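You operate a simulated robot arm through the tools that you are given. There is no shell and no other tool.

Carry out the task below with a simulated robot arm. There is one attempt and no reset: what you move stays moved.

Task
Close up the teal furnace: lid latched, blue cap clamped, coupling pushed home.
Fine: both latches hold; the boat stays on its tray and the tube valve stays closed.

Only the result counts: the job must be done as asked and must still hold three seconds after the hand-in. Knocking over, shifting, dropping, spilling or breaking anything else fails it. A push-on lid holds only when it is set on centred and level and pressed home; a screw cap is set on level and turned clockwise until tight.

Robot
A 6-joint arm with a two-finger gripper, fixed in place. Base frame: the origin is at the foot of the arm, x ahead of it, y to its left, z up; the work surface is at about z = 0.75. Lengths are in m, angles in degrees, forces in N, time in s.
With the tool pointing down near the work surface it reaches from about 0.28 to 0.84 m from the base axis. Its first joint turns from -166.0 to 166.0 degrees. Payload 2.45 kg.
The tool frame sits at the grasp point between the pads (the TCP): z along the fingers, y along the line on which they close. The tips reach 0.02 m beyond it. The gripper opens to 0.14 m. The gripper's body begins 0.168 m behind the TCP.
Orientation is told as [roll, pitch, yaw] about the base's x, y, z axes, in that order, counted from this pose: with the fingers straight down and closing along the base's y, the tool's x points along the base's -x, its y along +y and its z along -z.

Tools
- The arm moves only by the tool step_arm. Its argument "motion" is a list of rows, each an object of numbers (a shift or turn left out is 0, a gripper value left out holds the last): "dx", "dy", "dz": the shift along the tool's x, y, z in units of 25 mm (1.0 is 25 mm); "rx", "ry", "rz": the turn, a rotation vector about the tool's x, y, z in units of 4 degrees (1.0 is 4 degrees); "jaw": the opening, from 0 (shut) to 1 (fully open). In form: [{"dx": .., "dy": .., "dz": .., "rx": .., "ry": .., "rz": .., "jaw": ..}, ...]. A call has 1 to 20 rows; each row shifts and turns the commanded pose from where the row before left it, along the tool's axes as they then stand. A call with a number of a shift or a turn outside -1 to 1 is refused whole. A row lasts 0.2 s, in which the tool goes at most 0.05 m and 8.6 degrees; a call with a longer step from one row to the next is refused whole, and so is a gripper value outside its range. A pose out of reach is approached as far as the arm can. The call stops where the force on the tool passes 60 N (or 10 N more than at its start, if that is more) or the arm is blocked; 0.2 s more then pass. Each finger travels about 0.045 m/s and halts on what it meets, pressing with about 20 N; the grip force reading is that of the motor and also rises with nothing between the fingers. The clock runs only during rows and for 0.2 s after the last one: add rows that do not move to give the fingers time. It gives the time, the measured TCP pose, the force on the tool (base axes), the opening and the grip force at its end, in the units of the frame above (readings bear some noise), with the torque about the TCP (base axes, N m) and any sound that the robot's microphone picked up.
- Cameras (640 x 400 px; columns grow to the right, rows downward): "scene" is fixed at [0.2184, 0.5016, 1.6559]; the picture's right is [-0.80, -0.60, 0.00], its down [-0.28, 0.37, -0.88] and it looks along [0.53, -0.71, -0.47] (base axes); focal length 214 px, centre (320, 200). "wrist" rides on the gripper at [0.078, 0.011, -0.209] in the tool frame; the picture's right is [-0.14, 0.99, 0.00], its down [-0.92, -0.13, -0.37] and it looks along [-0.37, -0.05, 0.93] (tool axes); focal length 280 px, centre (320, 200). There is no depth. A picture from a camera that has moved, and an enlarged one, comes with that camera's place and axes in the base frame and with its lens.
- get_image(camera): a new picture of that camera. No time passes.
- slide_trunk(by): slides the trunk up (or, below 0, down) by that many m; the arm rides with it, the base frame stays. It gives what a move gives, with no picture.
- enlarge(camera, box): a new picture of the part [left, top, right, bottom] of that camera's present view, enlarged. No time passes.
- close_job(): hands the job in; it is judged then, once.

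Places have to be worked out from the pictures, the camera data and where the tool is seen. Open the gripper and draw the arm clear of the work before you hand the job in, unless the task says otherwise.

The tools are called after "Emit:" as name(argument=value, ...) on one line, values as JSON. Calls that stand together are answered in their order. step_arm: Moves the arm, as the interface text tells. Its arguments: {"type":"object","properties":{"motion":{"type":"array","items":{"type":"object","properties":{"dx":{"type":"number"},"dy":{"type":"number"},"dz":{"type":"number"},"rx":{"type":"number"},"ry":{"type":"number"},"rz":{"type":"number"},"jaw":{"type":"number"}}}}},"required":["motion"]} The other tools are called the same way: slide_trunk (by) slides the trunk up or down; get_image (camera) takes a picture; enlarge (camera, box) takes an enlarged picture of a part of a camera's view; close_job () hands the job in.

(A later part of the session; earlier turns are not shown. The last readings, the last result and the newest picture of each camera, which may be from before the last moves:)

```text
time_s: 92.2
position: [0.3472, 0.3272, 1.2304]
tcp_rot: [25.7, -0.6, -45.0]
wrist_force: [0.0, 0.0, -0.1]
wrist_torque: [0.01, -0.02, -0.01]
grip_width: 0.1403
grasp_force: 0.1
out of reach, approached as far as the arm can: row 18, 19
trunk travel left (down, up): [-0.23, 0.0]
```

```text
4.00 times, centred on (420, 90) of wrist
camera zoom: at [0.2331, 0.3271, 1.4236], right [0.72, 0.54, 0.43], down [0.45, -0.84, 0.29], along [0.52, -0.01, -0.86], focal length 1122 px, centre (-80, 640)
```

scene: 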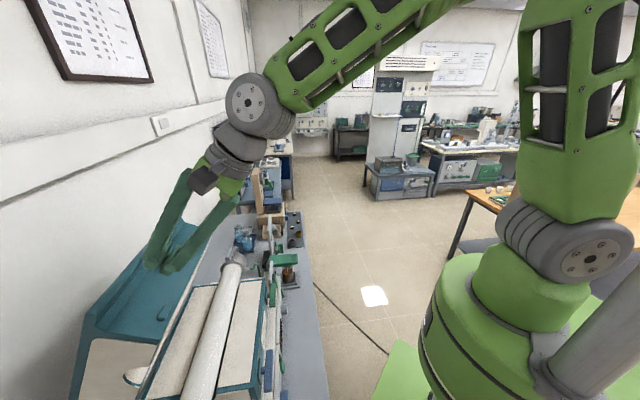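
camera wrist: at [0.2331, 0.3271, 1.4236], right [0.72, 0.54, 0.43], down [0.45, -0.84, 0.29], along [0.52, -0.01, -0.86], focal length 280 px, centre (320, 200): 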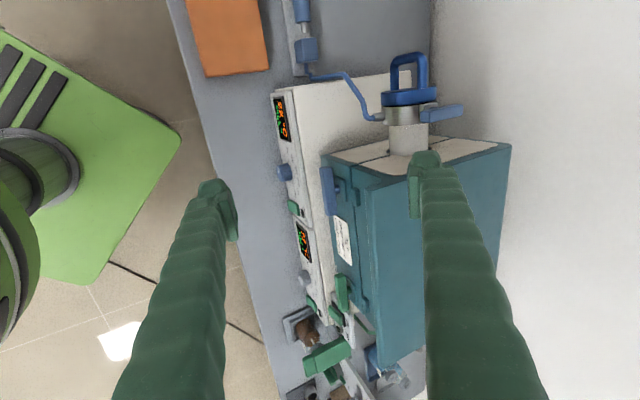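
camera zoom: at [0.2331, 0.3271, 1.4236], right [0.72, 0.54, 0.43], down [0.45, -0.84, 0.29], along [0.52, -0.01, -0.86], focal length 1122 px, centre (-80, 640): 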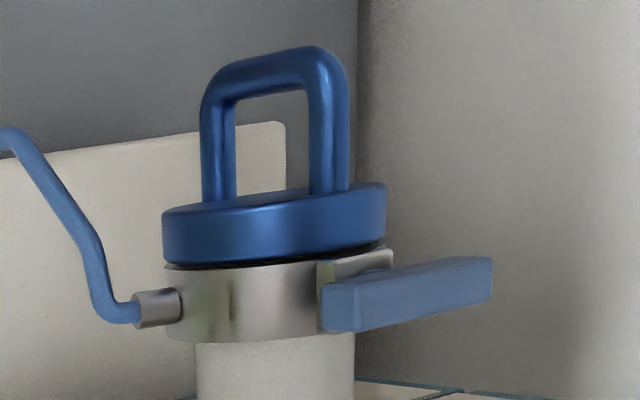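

The cap is seated flush and the lid is closed. The blue latch bar pivots at about (u −0.112, v 0.598, z 0.984), with the lid's keeper tab just above it, so it needs a quarter turn. I close the fingers, set an 18° tilt, and come in beneath the lip just above the bar's near end.

Emit:
step_arm(motion=[{"jaw": 0}, {"rx": 1}, {"rx": 0.93}, {}, {"dx": -1, "dy": -0.2, "dz": 1}, {"dx": -1, "dy": -0.2, "dz": 1}, {"dx": -0.12, "dy": -0.2, "dz": 1}, {"dy": -0.2, "dz": 1}, {"dy": -0.2, "dz": 1}, {"dy": -0.2, "dz": 1}, {"dz": 0.75}, {}])

Emit:
get_image(camera="wrist")

Emit:
get_image(camera="scene")

```text
time_s: 94.8
position: [0.407, 0.3034, 1.0629]
tcp_rot: [18.1, -0.8, -45.0]
wrist_force: [0.6, -1.4, 0.4]
wrist_torque: [0.02, -0.06, 0.0]
grip_width: 0.0
grasp_force: 20.2
out of reach, approached as far as the arm can: row 2
trunk travel left (down, up): [-0.23, 0.0]
```

```text
taken
camera wrist: at [0.3113, 0.3225, 1.2643], right [0.76, 0.57, 0.31], down [0.48, -0.81, 0.32], along [0.43, -0.1, -0.9], focal length 280 px, centre (320, 200)
```

wrist: 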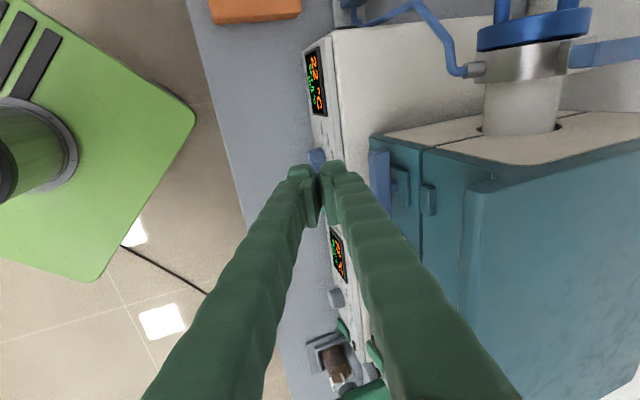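

```text
taken
```

scene: 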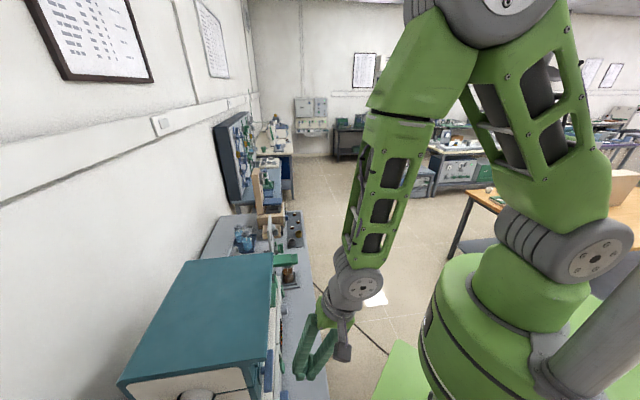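

I zoom on the blue latch from this closer view to refine its location.

Emit:
enlarge(camera="wrist", box=[340, 130, 460, 230])

```text
4.00 times, centred on (400, 180) of wrist
camera zoom: at [0.3113, 0.3225, 1.2643], right [0.76, 0.57, 0.31], down [0.48, -0.81, 0.32], along [0.43, -0.1, -0.9], focal length 1122 px, centre (0, 280)
```

zoom: 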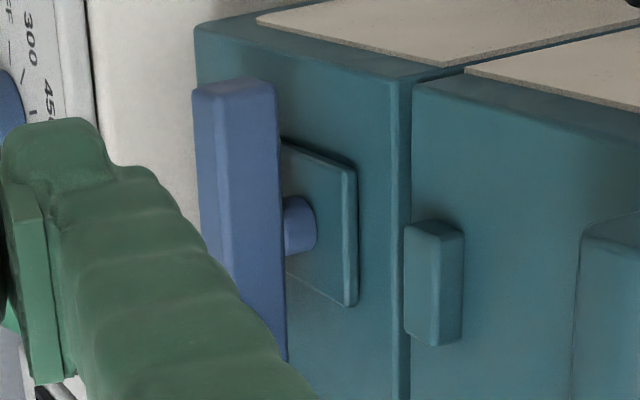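

Refined: the pivot is near z≈0.989, and the bar spans v 0.591–0.605 with its near end at u≈−0.068. I slide in beneath the lip above the bar's near end, then lower gently onto it.

Emit:
step_arm(motion=[{"dx": 0.41}, {"dy": 0.85, "dz": 0.28}, {"dy": 0.85, "dz": 0.28}, {"dy": 0.85, "dz": 0.28}, {"dy": 0.85, "dz": 0.27}, {}, {"dy": -0.185, "dz": 0.57}, {"dy": -0.185, "dz": 0.57}, {}])

Emit:
get_image(camera="wrist")

```text
time_s: 96.2
position: [0.4521, 0.3637, 1.0563]
tcp_rot: [16.2, -0.4, -45.1]
wrist_force: [-22.5, -21.3, 6.2]
wrist_torque: [1.39, -1.46, -0.33]
grip_width: 0.0
grasp_force: 19.8
trunk travel left (down, up): [-0.23, 0.0]
stopped in row 6: the force on the tool passed its limit at 63 N (the readings are from after the stop); the commanded pose is now the measured one
```

```text
taken
camera wrist: at [0.3608, 0.3856, 1.2596], right [0.77, 0.57, 0.28], down [0.49, -0.81, 0.32], along [0.41, -0.11, -0.9], focal length 280 px, centre (320, 200)
```

wrist: 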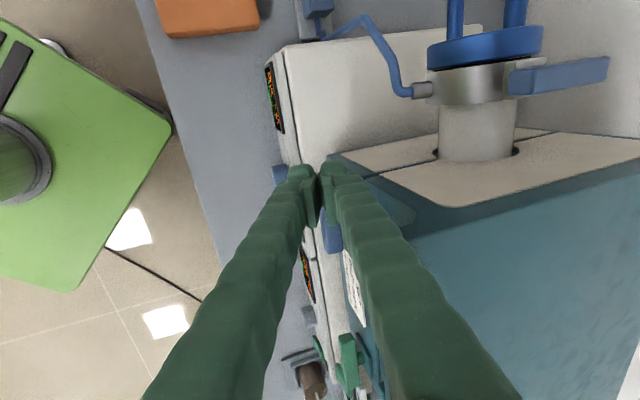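

The finger flanks widen upward and touched the lid lip. I back off, and instead use the other wrist orientation (yaw +45°), where the finger profile is narrow in this direction.

Emit:
step_arm(motion=[{"dy": -0.6, "dz": -0.3}, {"dy": -1, "dz": -0.5}, {"dy": -1, "dz": -1}, {"dy": -1, "dz": -1}, {"rx": 1, "dz": -1}, {"rx": 1}, {"rx": 1}, {"rx": 1}, {"rx": 0.05, "ry": 0.1}, {"rz": -1}, {"rz": -1}, {"rz": -1}, {"rz": -1}, {"rz": -1}, {"rz": -1}, {"rz": -1}, {"rz": -1}, {"rz": -1}, {"rz": -1}])

Emit:
step_arm(motion=[{"rz": -1}, {"rz": -1}, {"rz": -1}, {"rz": -1}, {"rz": -1}, {"rz": -1}, {"rz": -1}, {"rz": -1}, {"rz": -1}, {"rz": -1}, {"rz": -1}, {"rz": -1}, {"rz": -0.5}, {}])

Emit:
get_image(camera="wrist")

```text
time_s: 100.2
position: [0.3748, 0.2883, 1.1223]
tcp_rot: [0.6, -0.6, -5.0]
wrist_force: [-0.1, 0.2, -0.8]
wrist_torque: [-0.01, -0.02, 0.0]
grip_width: 0.0
grasp_force: 19.5
trunk travel left (down, up): [-0.23, 0.0]
```

```text
time_s: 103.2
position: [0.3764, 0.2872, 1.1207]
tcp_rot: [-0.1, -0.7, 45.0]
wrist_force: [-0.4, -0.5, -0.8]
wrist_torque: [0.0, 0.0, -0.01]
grip_width: 0.0
grasp_force: 20.4
trunk travel left (down, up): [-0.23, 0.0]
```

```text
taken
camera wrist: at [0.311, 0.2389, 1.3309], right [-0.6, 0.8, 0.0], down [0.74, 0.56, 0.38], along [0.3, 0.23, -0.92], focal length 280 px, centre (320, 200)
```

wrist: 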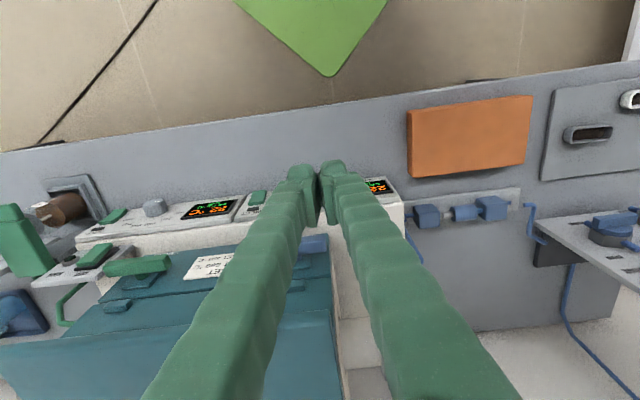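

Now oriented with the narrow profile toward the furnace. I tilt 24° and slide under the lip above the blue bar's near end.

Emit:
step_arm(motion=[{"ry": -1}, {"ry": -1}, {"ry": -1}, {"ry": -1}, {"ry": -1}, {"ry": -0.8}, {"dz": 0.9, "dy": -0.16}, {"dz": 0.9}, {"dz": 0.9}, {"dx": -0.84, "dz": 0.37}, {"dx": -0.84, "dz": 0.37}, {"dx": -0.84, "dz": 0.37}, {"dx": -0.84, "dz": 0.37}, {}])

Emit:
get_image(camera="wrist")

Emit:
enlarge(camera="scene", box=[180, 230, 340, 400])

```text
time_s: 106.2
position: [0.474, 0.3802, 1.0605]
tcp_rot: [0.0, -24.0, 44.9]
wrist_force: [-7.1, -6.8, 1.4]
wrist_torque: [0.52, -0.44, -0.15]
grip_width: 0.0
grasp_force: 20.5
out of reach, approached as far as the arm can: row 6
trunk travel left (down, up): [-0.23, 0.0]
```

```text
taken
camera wrist: at [0.3558, 0.2778, 1.2209], right [-0.61, 0.79, 0.05], down [0.58, 0.4, 0.71], along [0.54, 0.47, -0.7], focal length 280 px, centre (320, 200)
```

wrist: 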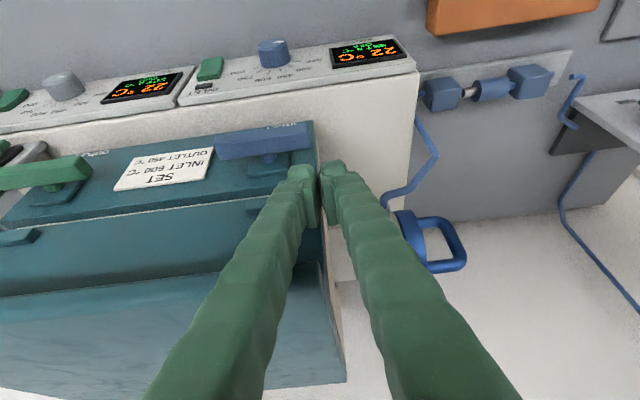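

```text
2.35 times, centred on (260, 315) of scene
camera zoom: at [0.2184, 0.5016, 1.6559], right [-0.8, -0.6, 0.0], down [-0.28, 0.37, -0.88], along [0.53, -0.71, -0.47], focal length 505 px, centre (461, -71)
```

zoom: 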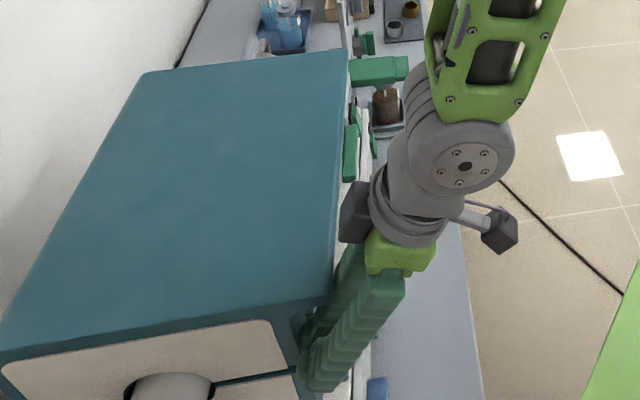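

A light touch on the front face tells me I'm about 12 mm too deep; I back off to v≈0.59 and lower toward the bar.

Emit:
step_arm(motion=[{"dx": 0.51, "dz": -0.23}, {}, {"dx": 0.163, "dz": 0.365}, {"dx": 0.163, "dz": 0.365}, {"dx": 0.163, "dz": 0.365}, {"dx": 0.082, "dz": 0.183}, {}])

Emit:
enlarge(camera="wrist", box=[210, 90, 400, 230])

```text
time_s: 107.8
position: [0.4651, 0.3709, 1.0261]
tcp_rot: [0.0, -23.9, 44.9]
wrist_force: [-0.4, -0.2, 1.2]
wrist_torque: [0.03, -0.04, 0.01]
grip_width: 0.0
grasp_force: 20.0
trunk travel left (down, up): [-0.23, 0.0]
```

```text
2.86 times, centred on (305, 160) of wrist
camera zoom: at [0.3467, 0.2684, 1.1867], right [-0.61, 0.79, 0.05], down [0.58, 0.4, 0.71], along [0.54, 0.47, -0.7], focal length 801 px, centre (363, 314)
```

zoom: 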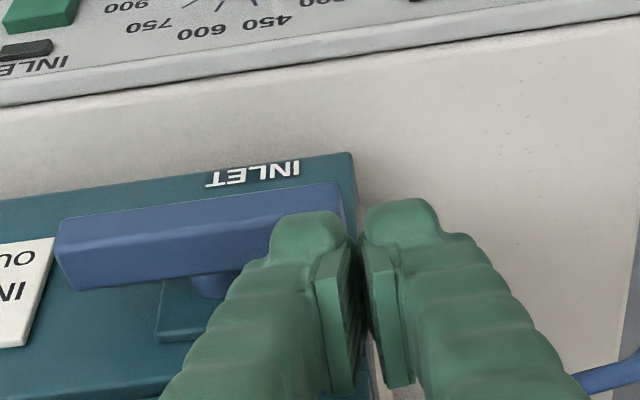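

The left finger is over the bar's end. I shift 8 mm outward for more leverage and lower until contact.

Emit:
step_arm(motion=[{"dy": 0.3}, {"dx": 0.082, "dz": 0.183}, {"dx": 0.082, "dz": 0.183}, {}])

Emit:
step_arm(motion=[{"dx": 0.065, "dz": 0.146}, {"dx": 0.065, "dz": 0.146}, {}])

Emit:
enlarge(camera="wrist", box=[210, 90, 400, 230])

```text
time_s: 108.8
position: [0.4606, 0.3751, 1.0157]
tcp_rot: [-0.1, -24.0, 45.1]
wrist_force: [-0.7, -0.2, 0.6]
wrist_torque: [0.01, 0.01, 0.02]
grip_width: 0.0
grasp_force: 19.6
trunk travel left (down, up): [-0.23, 0.0]
```

```text
time_s: 109.6
position: [0.4603, 0.3762, 1.0075]
tcp_rot: [-0.1, -24.0, 45.0]
wrist_force: [0.8, -0.4, -1.2]
wrist_torque: [-0.02, -0.01, 0.0]
grip_width: 0.0002
grasp_force: 19.7
trunk travel left (down, up): [-0.23, 0.0]
```

```text
2.86 times, centred on (305, 160) of wrist
camera zoom: at [0.3412, 0.2736, 1.1679], right [-0.61, 0.79, 0.05], down [0.58, 0.4, 0.71], along [0.54, 0.47, -0.7], focal length 801 px, centre (363, 314)
```

zoom: 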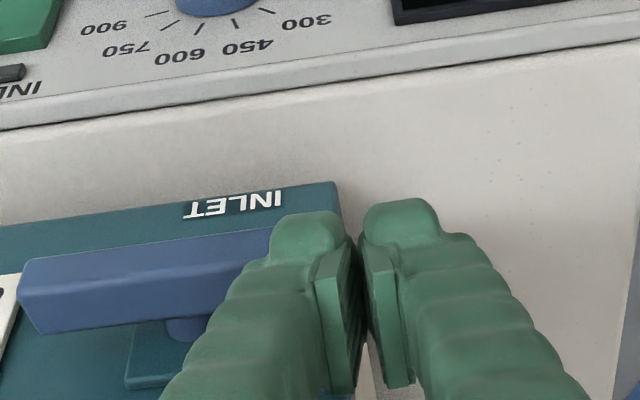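

No contact yet: the finger's real thickness is smaller than it looks, so it is just past the bar's end. I raise, shift 12 mm toward the bar's centre, and lower again.

Emit:
step_arm(motion=[{"dx": -0.245, "dz": -0.55}, {"dx": -0.245, "dz": -0.55}, {"dy": -0.48}, {"dx": 0.163, "dz": 0.365}, {"dx": 0.082, "dz": 0.183}, {"dx": 0.065, "dz": 0.146}, {}])

Emit:
step_arm(motion=[{"dx": 0.065, "dz": 0.146}, {"dx": 0.065, "dz": 0.146}, {}])

```text
time_s: 111.2
position: [0.4676, 0.3682, 1.0189]
tcp_rot: [-0.1, -23.8, 45.0]
wrist_force: [-0.8, 0.6, -0.7]
wrist_torque: [-0.02, 0.02, 0.01]
grip_width: 0.0
grasp_force: 20.4
trunk travel left (down, up): [-0.23, 0.0]
```

```text
time_s: 112.0
position: [0.4677, 0.3668, 1.0109]
tcp_rot: [0.0, -23.9, 44.9]
wrist_force: [0.7, -0.6, 0.6]
wrist_torque: [0.0, 0.02, 0.03]
grip_width: 0.0
grasp_force: 19.7
trunk travel left (down, up): [-0.23, 0.0]
```

Emit:
step_arm(motion=[{"dx": 0.065, "dz": 0.146}, {"dx": 0.065, "dz": 0.146}, {}])

Emit:
enlarge(camera="wrist", box=[180, 90, 370, 230])

Emit:
enlarge(camera="scene", box=[200, 280, 320, 400])

```text
time_s: 112.8
position: [0.4678, 0.3671, 1.0026]
tcp_rot: [-0.1, -24.0, 45.0]
wrist_force: [0.1, 0.2, 0.2]
wrist_torque: [-0.03, -0.01, -0.02]
grip_width: 0.0
grasp_force: 20.4
trunk travel left (down, up): [-0.23, 0.0]
```

```text
2.86 times, centred on (275, 160) of wrist
camera zoom: at [0.3487, 0.2649, 1.1634], right [-0.61, 0.79, 0.05], down [0.58, 0.4, 0.71], along [0.54, 0.47, -0.7], focal length 801 px, centre (449, 314)
```

zoom: 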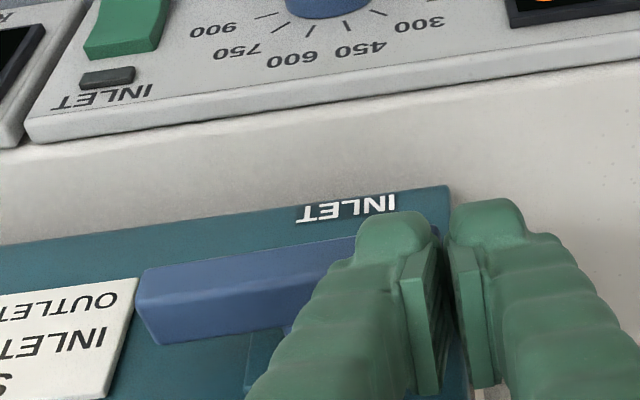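

```text
3.33 times, centred on (260, 340) of scene
camera zoom: at [0.2184, 0.5016, 1.6559], right [-0.8, -0.6, 0.0], down [-0.28, 0.37, -0.88], along [0.53, -0.71, -0.47], focal length 715 px, centre (520, -267)
```

zoom: 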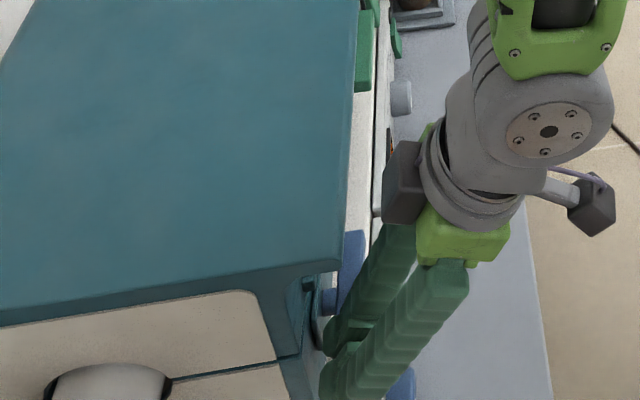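

No force yet although I should be at the bar's height; I check the relation of fingertip and bar more closely in the scene view.

Emit:
enlarge(camera="scene", box=[230, 330, 290, 400])

Emit:
enlarge(camera="wrist", box=[250, 140, 330, 220])

```text
5.71 times, centred on (260, 365) of scene
camera zoom: at [0.2184, 0.5016, 1.6559], right [-0.8, -0.6, 0.0], down [-0.28, 0.37, -0.88], along [0.53, -0.71, -0.47], focal length 1226 px, centre (663, -743)
```

zoom: 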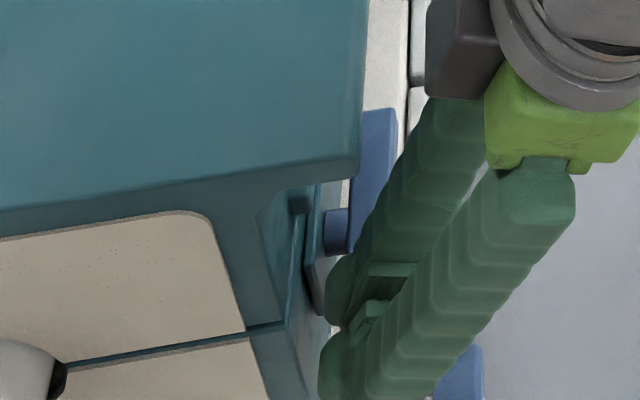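

```text
5.00 times, centred on (290, 180) of wrist
camera zoom: at [0.3487, 0.2649, 1.1634], right [-0.61, 0.79, 0.05], down [0.58, 0.4, 0.71], along [0.54, 0.47, -0.7], focal length 1402 px, centre (470, 300)
```

zoom: 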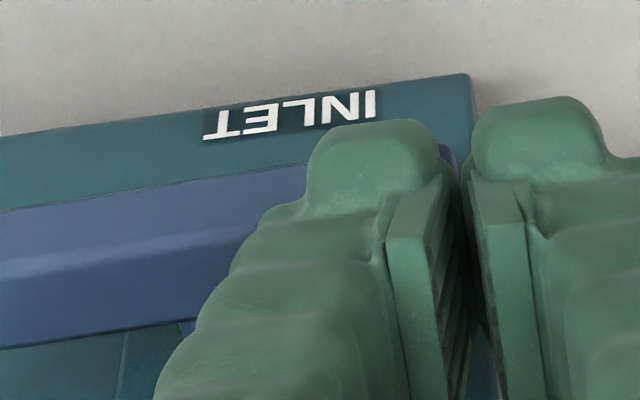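

Re-triangulating, the bar's top is near z≈0.989, so I'm just about at contact. I keep lowering in small steps.

Emit:
step_arm(motion=[{"dx": 0.065, "dz": 0.146}, {"dx": 0.033, "dz": 0.073}, {}])

Emit:
step_arm(motion=[{"dx": 0.033, "dz": 0.073}, {"dx": 0.033, "dz": 0.073}, {"dx": 0.033, "dz": 0.073}, {}])

```text
time_s: 113.6
position: [0.4676, 0.3674, 0.9978]
tcp_rot: [-0.1, -24.0, 45.0]
wrist_force: [-0.6, 0.5, 0.3]
wrist_torque: [0.01, 0.01, 0.01]
grip_width: 0.0
grasp_force: 19.8
trunk travel left (down, up): [-0.23, 0.0]
```

```text
time_s: 114.6
position: [0.4691, 0.3681, 0.9912]
tcp_rot: [-0.1, -24.1, 45.1]
wrist_force: [-0.1, -0.1, -0.3]
wrist_torque: [0.01, 0.0, -0.02]
grip_width: 0.0
grasp_force: 19.9
trunk travel left (down, up): [-0.23, 0.0]
```

Emit:
enlarge(camera="wrist", box=[200, 140, 330, 220])

Emit:
enlarge(camera="scene", box=[230, 330, 290, 400])

```text
4.92 times, centred on (265, 180) of wrist
camera zoom: at [0.3493, 0.2646, 1.1516], right [-0.61, 0.79, 0.05], down [0.58, 0.4, 0.71], along [0.54, 0.47, -0.7], focal length 1380 px, centre (591, 298)
```

zoom: 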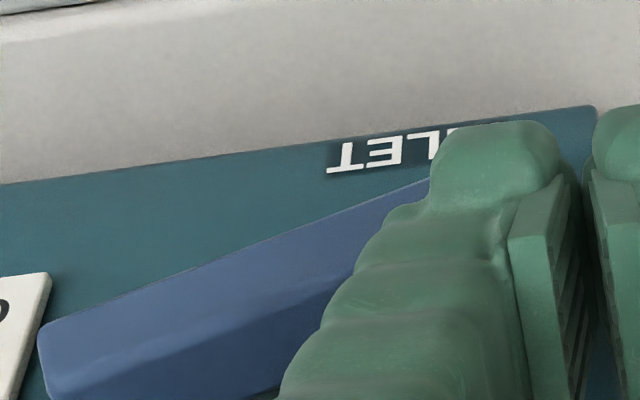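

```text
5.71 times, centred on (260, 365) of scene
camera zoom: at [0.2184, 0.5016, 1.6559], right [-0.8, -0.6, 0.0], down [-0.28, 0.37, -0.88], along [0.53, -0.71, -0.47], focal length 1226 px, centre (663, -743)
```

zoom: 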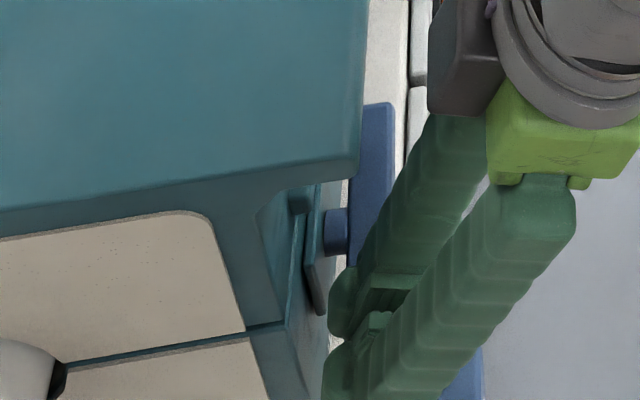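

The bar is turning (near end going down, ~25° so far) with almost no resistance. I follow the arc to bring it upright.

Emit:
step_arm(motion=[{"dx": 0.073, "dz": 0.165, "dy": -0.025}, {"dx": 0.073, "dz": 0.165, "dy": -0.025}, {"dx": 0.058, "dz": 0.13, "dy": -0.085}, {"dx": 0.058, "dz": 0.13, "dy": -0.085}, {"dx": 0.047, "dz": 0.106, "dy": -0.122}, {"dx": 0.047, "dz": 0.106, "dy": -0.122}, {}])

Emit:
enlarge(camera="wrist", box=[200, 140, 330, 220])

```text
time_s: 116.2
position: [0.4752, 0.3588, 0.9696]
tcp_rot: [-0.2, -24.1, 45.1]
wrist_force: [-0.2, 0.6, 0.3]
wrist_torque: [0.02, 0.03, 0.02]
grip_width: 0.0
grasp_force: 19.8
trunk travel left (down, up): [-0.23, 0.0]
```

```text
4.92 times, centred on (265, 180) of wrist
camera zoom: at [0.357, 0.2565, 1.1301], right [-0.61, 0.79, 0.05], down [0.58, 0.4, 0.71], along [0.54, 0.47, -0.7], focal length 1380 px, centre (591, 298)
```

zoom: 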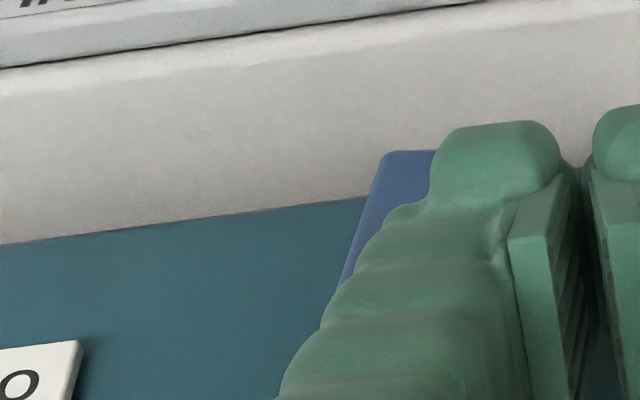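

The bar is nearly upright. I push the last bit sideways and watch for a stop or click.

Emit:
step_arm(motion=[{"dx": 0.03, "dz": 0.07, "dy": -0.12}, {"dx": 0.03, "dz": 0.07, "dy": -0.12}, {"dy": -0.12}, {"dy": -0.12}, {}])

Emit:
enlarge(camera="wrist", box=[200, 140, 330, 220])

```text
time_s: 117.1
position: [0.4767, 0.356, 0.9664]
tcp_rot: [-0.2, -24.0, 46.1]
wrist_force: [-30.0, 22.9, 9.9]
wrist_torque: [-0.47, -0.57, -0.05]
grip_width: 0.0
grasp_force: 19.7
trunk travel left (down, up): [-0.23, 0.0]
stopped in row 4: the force on the tool passed its limit at 64 N (the readings are from after the stop); the commanded pose is now the measured one
```

```text
4.92 times, centred on (265, 180) of wrist
camera zoom: at [0.3589, 0.2516, 1.1271], right [-0.62, 0.78, 0.05], down [0.57, 0.41, 0.71], along [0.53, 0.47, -0.7], focal length 1380 px, centre (591, 298)
```

zoom: 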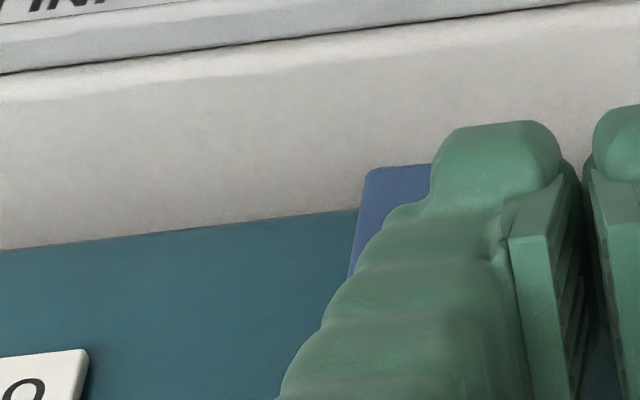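

A firm stop at 64 N: the blue latch is fully turned upright. I back off sideways, then retreat outward and up to look at the result.

Emit:
step_arm(motion=[{"dy": 0.4}, {"dy": 0.6}, {"dx": 0.66, "dz": -0.8}, {"dx": 0.66, "dz": -0.8}, {"dx": 0.66, "dz": -0.8}, {"dx": 0.66, "dz": -0.8}, {"dx": 0.4, "dz": -1}, {"dx": 0.2, "dz": -1}, {}])

Emit:
get_image(camera="wrist")

Emit:
enlarge(camera="wrist", box=[120, 120, 320, 260])

```text
time_s: 119.1
position: [0.3832, 0.2897, 1.0501]
tcp_rot: [-0.1, -23.8, 45.4]
wrist_force: [0.2, -0.9, 0.3]
wrist_torque: [0.0, -0.02, -0.01]
grip_width: 0.0
grasp_force: 19.9
out of reach, approached as far as the arm can: row 8
trunk travel left (down, up): [-0.23, 0.0]
```

```text
taken
camera wrist: at [0.2654, 0.1868, 1.2101], right [-0.62, 0.79, 0.05], down [0.58, 0.4, 0.71], along [0.54, 0.47, -0.7], focal length 280 px, centre (320, 200)
```

wrist: 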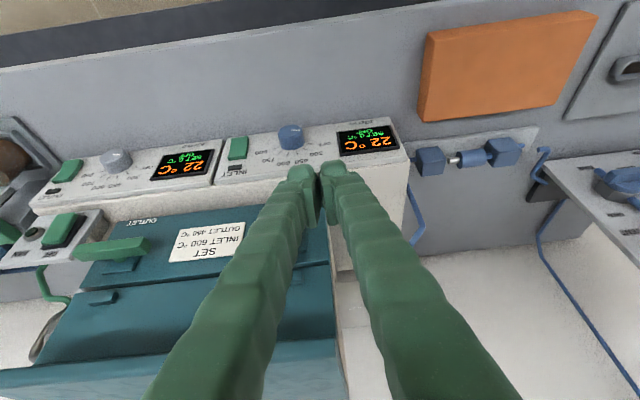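

```text
2.86 times, centred on (220, 190) of wrist
camera zoom: at [0.2654, 0.1868, 1.2101], right [-0.62, 0.79, 0.05], down [0.58, 0.4, 0.71], along [0.54, 0.47, -0.7], focal length 801 px, centre (606, 229)
```

zoom: 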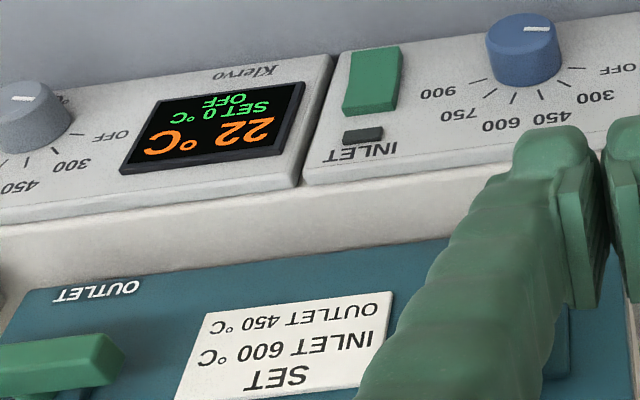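

I move along toward the green latch and look at both latches.

Emit:
step_arm(motion=[{"dy": -1}, {"dy": -1}, {"dy": -1}, {"dy": -1}, {"dy": -1}, {"dy": -1}, {"dy": -1}, {}])

Emit:
get_image(camera="wrist")

Emit:
enlarge(camera="wrist", box=[330, 140, 530, 280])

Emit:
enlarge(camera="wrist", box=[140, 150, 320, 270])

```text
time_s: 120.9
position: [0.508, 0.1676, 1.0492]
tcp_rot: [-0.1, -24.0, 45.4]
wrist_force: [-0.1, -0.1, -0.4]
wrist_torque: [0.0, 0.0, 0.0]
grip_width: 0.0001
grasp_force: 20.2
trunk travel left (down, up): [-0.23, 0.0]
```

```text
taken
camera wrist: at [0.3905, 0.0635, 1.2094], right [-0.62, 0.79, 0.05], down [0.58, 0.4, 0.71], along [0.54, 0.47, -0.7], focal length 280 px, centre (320, 200)
```

wrist: 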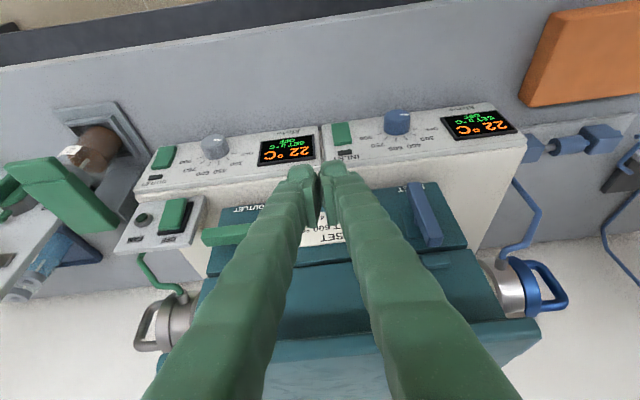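

```text
2.86 times, centred on (430, 210) of wrist
camera zoom: at [0.3905, 0.0635, 1.2094], right [-0.62, 0.79, 0.05], down [0.58, 0.4, 0.71], along [0.54, 0.47, -0.7], focal length 801 px, centre (6, 171)
```

zoom: 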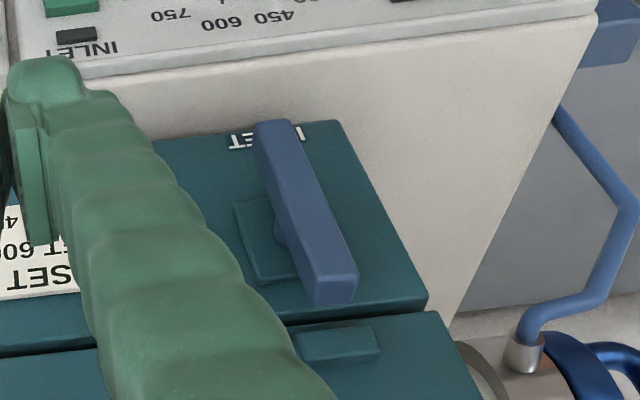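

```text
3.33 times, centred on (230, 210) of wrist
camera zoom: at [0.3905, 0.0635, 1.2094], right [-0.62, 0.79, 0.05], down [0.58, 0.4, 0.71], along [0.54, 0.47, -0.7], focal length 935 px, centre (620, 167)
```

zoom: 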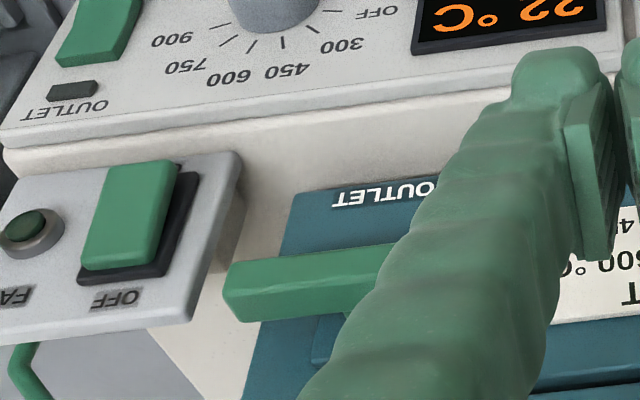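

The blue latch stands upright next to the lid's tab. The green latch pivot is at about u −0.344; I repeat the same approach on its near (u+) end.

Emit:
step_arm(motion=[{"dy": -0.82}, {"dy": -0.82}, {"dy": -0.82}, {"dx": -0.82, "dz": 0.37}, {"dx": -0.82, "dz": 0.37}, {"dx": -0.82, "dz": 0.37}, {"dx": -0.82, "dz": 0.37}, {"dx": -0.82, "dz": 0.36}, {}])

Emit:
enlarge(camera="wrist", box=[200, 110, 360, 230])

```text
time_s: 122.9
position: [0.6332, 0.2041, 1.0485]
tcp_rot: [-0.1, -24.1, 45.4]
wrist_force: [0.7, 0.7, 0.1]
wrist_torque: [0.03, -0.02, 0.01]
grip_width: 0.0
grasp_force: 20.0
trunk travel left (down, up): [-0.23, 0.0]
```

```text
3.33 times, centred on (280, 170) of wrist
camera zoom: at [0.5146, 0.1005, 1.2087], right [-0.62, 0.79, 0.05], down [0.58, 0.4, 0.71], along [0.54, 0.47, -0.7], focal length 935 px, centre (453, 300)
```

zoom: 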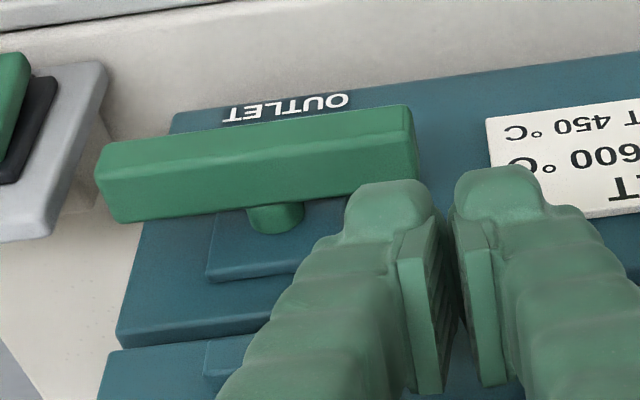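

The finger is above the near end of the green bar. I shift 6 mm inward, lower to bar height, then continue down to start the turn.

Emit:
step_arm(motion=[{"dy": -0.24}, {"dx": 0.163, "dz": 0.365}, {"dx": 0.163, "dz": 0.365}, {"dx": 0.163, "dz": 0.365}, {"dx": 0.163, "dz": 0.365}, {"dx": 0.082, "dz": 0.183}, {}, {"dx": 0.065, "dz": 0.146}, {"dx": 0.065, "dz": 0.146}, {"dx": 0.033, "dz": 0.073}, {}])

Emit:
enlarge(camera="wrist", box=[200, 110, 360, 230])

```text
time_s: 125.3
position: [0.6355, 0.2002, 0.9929]
tcp_rot: [-0.1, -24.0, 45.6]
wrist_force: [-0.4, 1.0, -0.1]
wrist_torque: [0.01, -0.01, 0.02]
grip_width: 0.0
grasp_force: 19.9
trunk travel left (down, up): [-0.23, 0.0]
```

```text
3.33 times, centred on (280, 170) of wrist
camera zoom: at [0.518, 0.0963, 1.1538], right [-0.62, 0.78, 0.05], down [0.58, 0.4, 0.71], along [0.54, 0.47, -0.7], focal length 935 px, centre (453, 300)
```

zoom: 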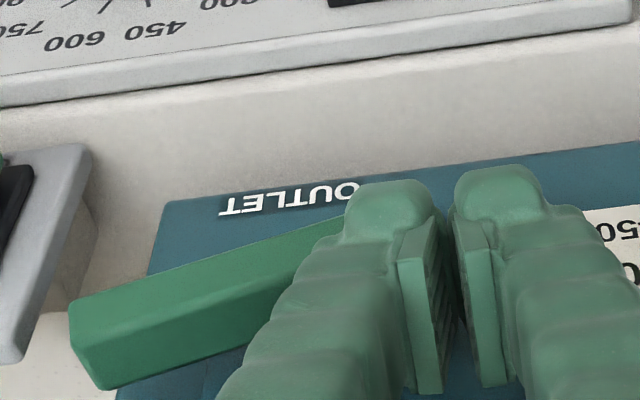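

The green bar is turning too. I follow the same arc.

Emit:
step_arm(motion=[{"dx": 0.073, "dz": 0.165, "dy": -0.025}, {"dx": 0.073, "dz": 0.165, "dy": -0.025}, {"dx": 0.058, "dz": 0.13, "dy": -0.085}, {"dx": 0.058, "dz": 0.13, "dy": -0.085}, {"dx": 0.047, "dz": 0.106, "dy": -0.122}, {"dx": 0.047, "dz": 0.106, "dy": -0.122}, {}])

Emit:
enlarge(camera="wrist", box=[200, 110, 360, 230])

```text
time_s: 126.9
position: [0.6427, 0.1927, 0.9714]
tcp_rot: [-0.1, -24.0, 45.6]
wrist_force: [-2.8, 0.7, 0.5]
wrist_torque: [0.01, 0.02, 0.01]
grip_width: 0.0001
grasp_force: 20.6
trunk travel left (down, up): [-0.23, 0.0]
```

```text
3.33 times, centred on (280, 170) of wrist
camera zoom: at [0.5252, 0.0888, 1.1319], right [-0.62, 0.78, 0.05], down [0.58, 0.4, 0.71], along [0.54, 0.47, -0.7], focal length 935 px, centre (453, 300)
```

zoom: 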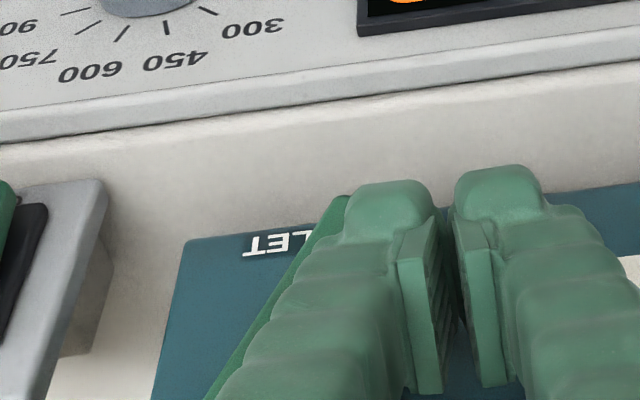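

The bar is past 60°. I continue pushing sideways and slightly down until its stop.

Emit:
step_arm(motion=[{"dx": 0.03, "dz": 0.07, "dy": -0.12}, {"dx": 0.03, "dz": 0.07, "dy": -0.12}, {"dy": -0.12}, {"dy": -0.12}, {"dy": -0.12}, {"dy": -0.12}, {"dy": -0.12}, {"dy": -0.12}, {}])

Emit:
enlarge(camera="wrist", box=[200, 110, 360, 230])

```text
time_s: 128.3
position: [0.6464, 0.1856, 0.9652]
tcp_rot: [0.5, -23.9, 46.0]
wrist_force: [-21.7, 12.9, 11.8]
wrist_torque: [-0.66, -1.63, -0.37]
grip_width: 0.0
grasp_force: 20.2
trunk travel left (down, up): [-0.23, 0.0]
stopped in row 7: the force on the tool passed its limit at 96 N (the readings are from after the stop); the commanded pose is now the measured one
```

```text
3.33 times, centred on (280, 170) of wrist
camera zoom: at [0.5314, 0.0794, 1.1263], right [-0.63, 0.78, 0.06], down [0.58, 0.41, 0.71], along [0.52, 0.48, -0.7], focal length 935 px, centre (453, 300)
```

zoom: 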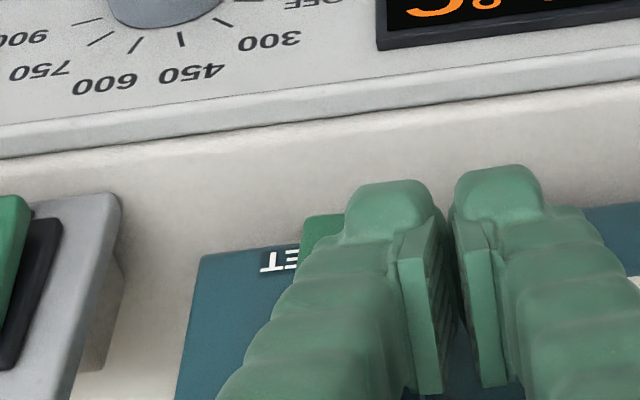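

The green latch hit its upright stop too. I back off the same way and look at both latches and the left switch panel.

Emit:
step_arm(motion=[{"dy": 0.4}, {"dy": 0.6}, {"dx": 0.66, "dz": -0.8}, {"dx": 0.66, "dz": -0.8}, {"dx": 0.66, "dz": -0.8}, {"dx": 0.66, "dz": -0.8}, {"dx": 0.4, "dz": -1}, {"dx": 0.2, "dz": -1}, {"dy": 1}, {"dy": 1}, {"dy": 1}, {}])

Emit:
get_image(camera="wrist")

Emit:
enlarge(camera="wrist", box=[100, 140, 300, 280])

Emit:
enlarge(camera="scene", box=[180, 200, 340, 400])

```text
time_s: 130.9
position: [0.4897, 0.1614, 1.0529]
tcp_rot: [0.4, -24.0, 45.8]
wrist_force: [-0.3, 0.0, -0.4]
wrist_torque: [0.02, -0.01, 0.01]
grip_width: 0.0
grasp_force: 19.9
trunk travel left (down, up): [-0.23, 0.0]
```

```text
taken
camera wrist: at [0.3731, 0.056, 1.2126], right [-0.62, 0.78, 0.06], down [0.58, 0.4, 0.71], along [0.53, 0.48, -0.7], focal length 280 px, centre (320, 200)
```

wrist: 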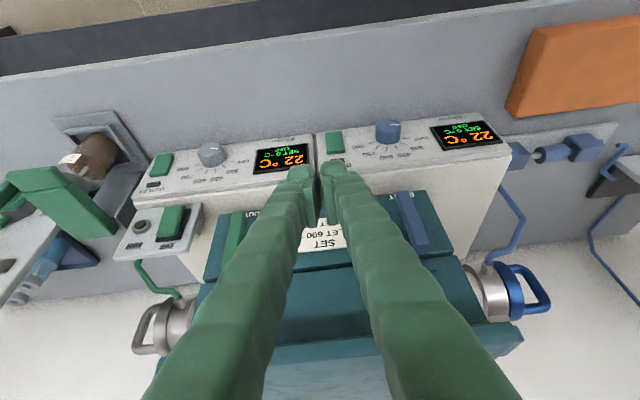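

```text
2.86 times, centred on (200, 210) of wrist
camera zoom: at [0.3731, 0.056, 1.2126], right [-0.62, 0.78, 0.06], down [0.58, 0.4, 0.71], along [0.53, 0.48, -0.7], focal length 801 px, centre (663, 171)
```

zoom: 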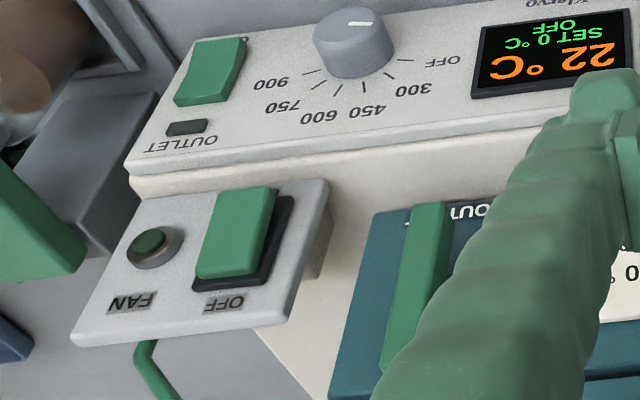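

```text
2.00 times, centred on (260, 300) of scene
camera zoom: at [0.2184, 0.5016, 1.6559], right [-0.8, -0.6, 0.0], down [-0.28, 0.37, -0.88], along [0.53, -0.71, -0.47], focal length 429 px, centre (440, 0)
```

zoom: 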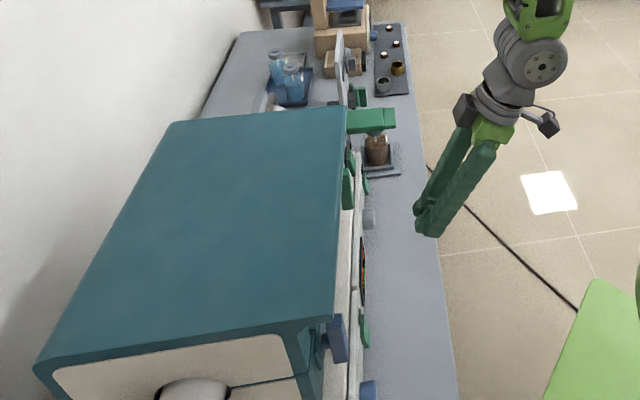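

Both latches are upright, and the fan switch and other controls look untouched. Next is the cap clamp: I straighten the tool, rise above the lid and move over the clamp bar.

Emit:
step_arm(motion=[{"ry": 1, "dz": -1}, {"ry": 1, "dz": -1}, {"ry": 1, "dz": -1}, {"ry": 1, "dz": -1}, {"ry": 1, "dz": -1}, {"ry": 1, "dz": -1}, {"rz": 0.2, "dz": -1}, {"dy": 0.9, "dx": -0.9, "dz": -0.6}, {"dy": 0.9, "dx": -0.9}, {"dy": 0.9, "dx": -0.9}, {"dy": 0.9, "dx": -0.9}, {"dy": 0.9, "dx": -0.9}, {"dy": 0.9, "dx": -0.9}, {"dy": 0.9, "dx": -0.9}, {"dy": 0.9, "dx": -0.9}, {"dy": 0.9, "dx": -0.9, "jaw": 0.43}, {"dy": 0.9, "dx": -0.9}, {"dx": -0.9}, {}])

Emit:
get_image(camera="wrist")

```text
time_s: 134.9
position: [0.4302, 0.3855, 1.1271]
tcp_rot: [7.0, -6.0, 44.9]
wrist_force: [-11.1, -2.4, -8.5]
wrist_torque: [0.24, 0.39, -0.25]
grip_width: 0.0559
grasp_force: 0.0
out of reach, approached as far as the arm can: row 2, 3, 5, 6, 7, 8, 9, 10, 11, 12, 13, 14, 15, 16, 17, 18
trunk travel left (down, up): [-0.23, 0.0]
```

```text
taken
camera wrist: at [0.3686, 0.3045, 1.3274], right [-0.61, 0.78, 0.13], down [0.74, 0.5, 0.44], along [0.28, 0.37, -0.89], focal length 280 px, centre (320, 200)
```

wrist: 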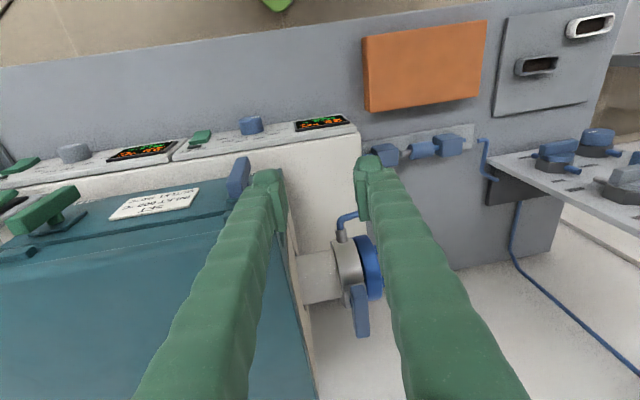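

The arm fell short of the commanded path (folded too close to its base), and the fingers are touching something; the green latch also looks disturbed. I look closely before moving again.

Emit:
enlarge(camera="wrist", box=[180, 110, 400, 260])

Emit:
enlarge(camera="wrist", box=[0, 140, 200, 280])

Emit:
get_image(camera="scene")

```text
2.67 times, centred on (290, 185) of wrist
camera zoom: at [0.3686, 0.3045, 1.3274], right [-0.61, 0.78, 0.13], down [0.74, 0.5, 0.44], along [0.28, 0.37, -0.89], focal length 748 px, centre (400, 240)
```

zoom: 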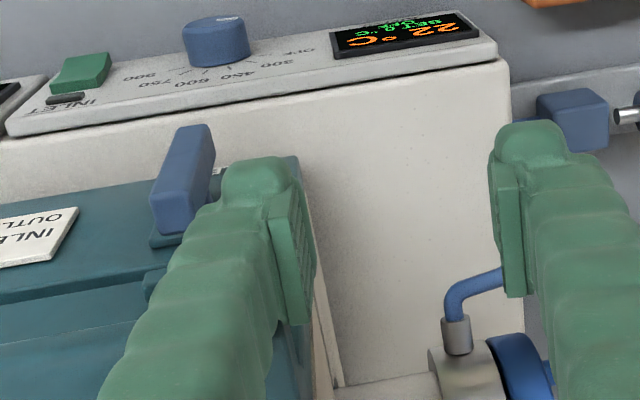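

```text
2.86 times, centred on (100, 210) of wrist
camera zoom: at [0.3686, 0.3045, 1.3274], right [-0.61, 0.78, 0.13], down [0.74, 0.5, 0.44], along [0.28, 0.37, -0.89], focal length 801 px, centre (949, 171)
```

zoom: 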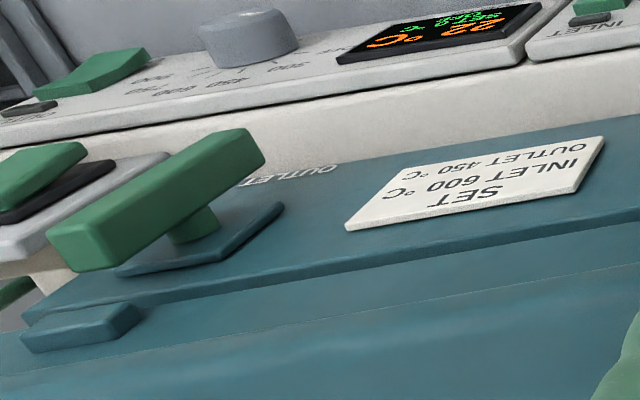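

```text
taken
```

scene: 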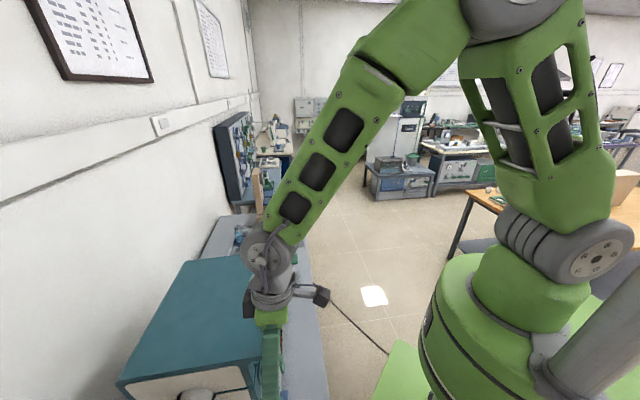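

The bars are in fact still upright (the tilt is perspective). The arm's wrist is near a joint limit in this yaw, and a finger rests against the lid's edge. I slide away along +u, clear of the lid, and check.

Emit:
step_arm(motion=[{"dy": 0.6}, {"dy": 0.8}, {"dy": 0.8}, {"dy": 0.8}, {}])

Emit:
get_image(camera="wrist")

```text
time_s: 136.2
position: [0.4109, 0.3865, 1.1128]
tcp_rot: [6.4, -5.9, 45.0]
wrist_force: [0.0, -0.3, 0.0]
wrist_torque: [0.02, 0.01, -0.02]
grip_width: 0.0601
grasp_force: 0.0
out of reach, approached as far as the arm can: row 1, 2, 3, 4
trunk travel left (down, up): [-0.23, 0.0]
```

```text
taken
camera wrist: at [0.3487, 0.3074, 1.3133], right [-0.61, 0.79, 0.12], down [0.74, 0.5, 0.45], along [0.29, 0.36, -0.89], focal length 280 px, centre (320, 200)
```

wrist: 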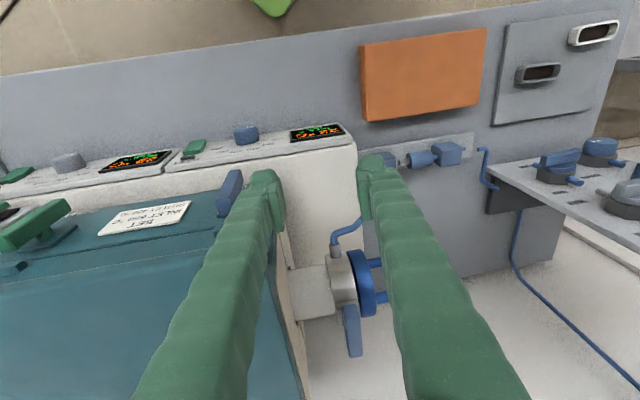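

Free of contact now. I bring the commanded pose back to where the arm really is, then rotate the wrist to −45° yaw, where this area was reachable before.

Emit:
step_arm(motion=[{"dz": 1, "dx": 0.8}, {"dz": 1, "dx": 0.8}, {"dz": 1, "dx": 0.8}, {"dz": 0.9, "dx": 0.8}, {"dz": 0.5, "dx": 0.8}, {}])

```text
time_s: 137.6
position: [0.3432, 0.3294, 0.9948]
tcp_rot: [4.6, -5.0, 45.0]
wrist_force: [0.1, 0.2, 0.2]
wrist_torque: [-0.01, -0.02, 0.03]
grip_width: 0.0603
grasp_force: 0.0
out of reach, approached as far as the arm can: row 1, 5
trunk travel left (down, up): [-0.23, 0.0]
```

The pose follows the arm. I now raise while yawing back toward −45°.

Emit:
step_arm(motion=[{"rz": 1, "dz": -0.5}, {"rz": 1, "dz": -0.5}, {"rz": 1, "dz": -0.5}, {"rz": 1, "dz": -0.5}, {"rz": 1, "dz": -0.5}, {"rz": 1, "dz": -0.5}, {"rz": 1, "dz": -0.5}, {"rz": 1, "dz": -0.5}, {}])

```text
time_s: 139.6
position: [0.3331, 0.3014, 1.0705]
tcp_rot: [7.4, -2.2, 13.1]
wrist_force: [0.4, 0.3, 0.7]
wrist_torque: [0.0, -0.01, 0.0]
grip_width: 0.0601
grasp_force: 0.0
out of reach, approached as far as the arm can: row 6, 7, 8
trunk travel left (down, up): [-0.23, 0.0]
```

Too close to the base to rise here; I move outward (away from the base, past the furnace end) while levelling the tool, then finish the yaw.

Emit:
step_arm(motion=[{"rx": 1, "dy": 0.85, "dx": -0.12, "dz": -0.1}, {"rx": 0.85, "dy": 0.85, "dx": -0.12, "dz": -0.1}, {"ry": 0.55, "dy": 0.85, "dx": -0.12, "dz": -0.2}, {"dy": 0.85, "dx": -0.12, "dz": -0.3}, {"dy": 0.85, "dx": -0.12, "dz": -0.4}, {"dy": 0.85, "dx": -0.12, "dz": -0.5}, {"dy": 0.85, "dx": -0.12, "dz": -0.6}, {}])

```text
time_s: 141.3
position: [0.3617, 0.4136, 1.1365]
tcp_rot: [8.3, -10.8, 12.2]
wrist_force: [-0.3, -0.8, -0.2]
wrist_torque: [-0.05, 0.01, 0.0]
grip_width: 0.0599
grasp_force: 0.0
out of reach, approached as far as the arm can: row 1, 2, 3, 4, 5, 6
trunk travel left (down, up): [-0.23, 0.0]
```

I check the arm posture in the scene camera.

Emit:
get_image(camera="scene")

Emit:
get_image(camera="wrist")

```text
taken
```

scene: 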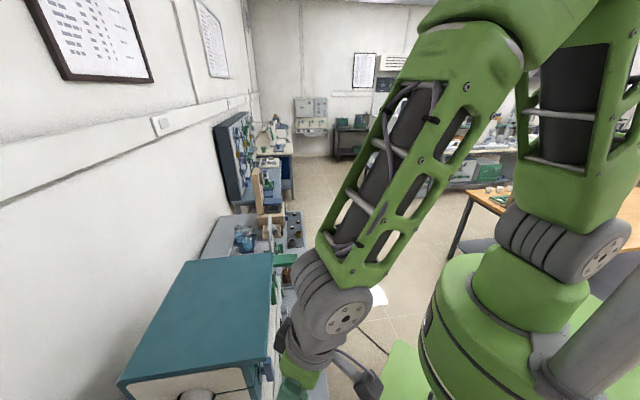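

```text
taken
camera wrist: at [0.2527, 0.37, 1.3283], right [-0.1, 0.98, 0.17], down [0.86, 0.0, 0.51], along [0.5, 0.19, -0.84], focal length 280 px, centre (320, 200)
```

wrist: 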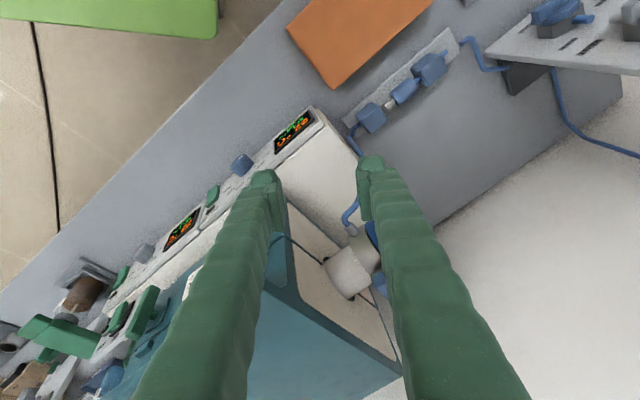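

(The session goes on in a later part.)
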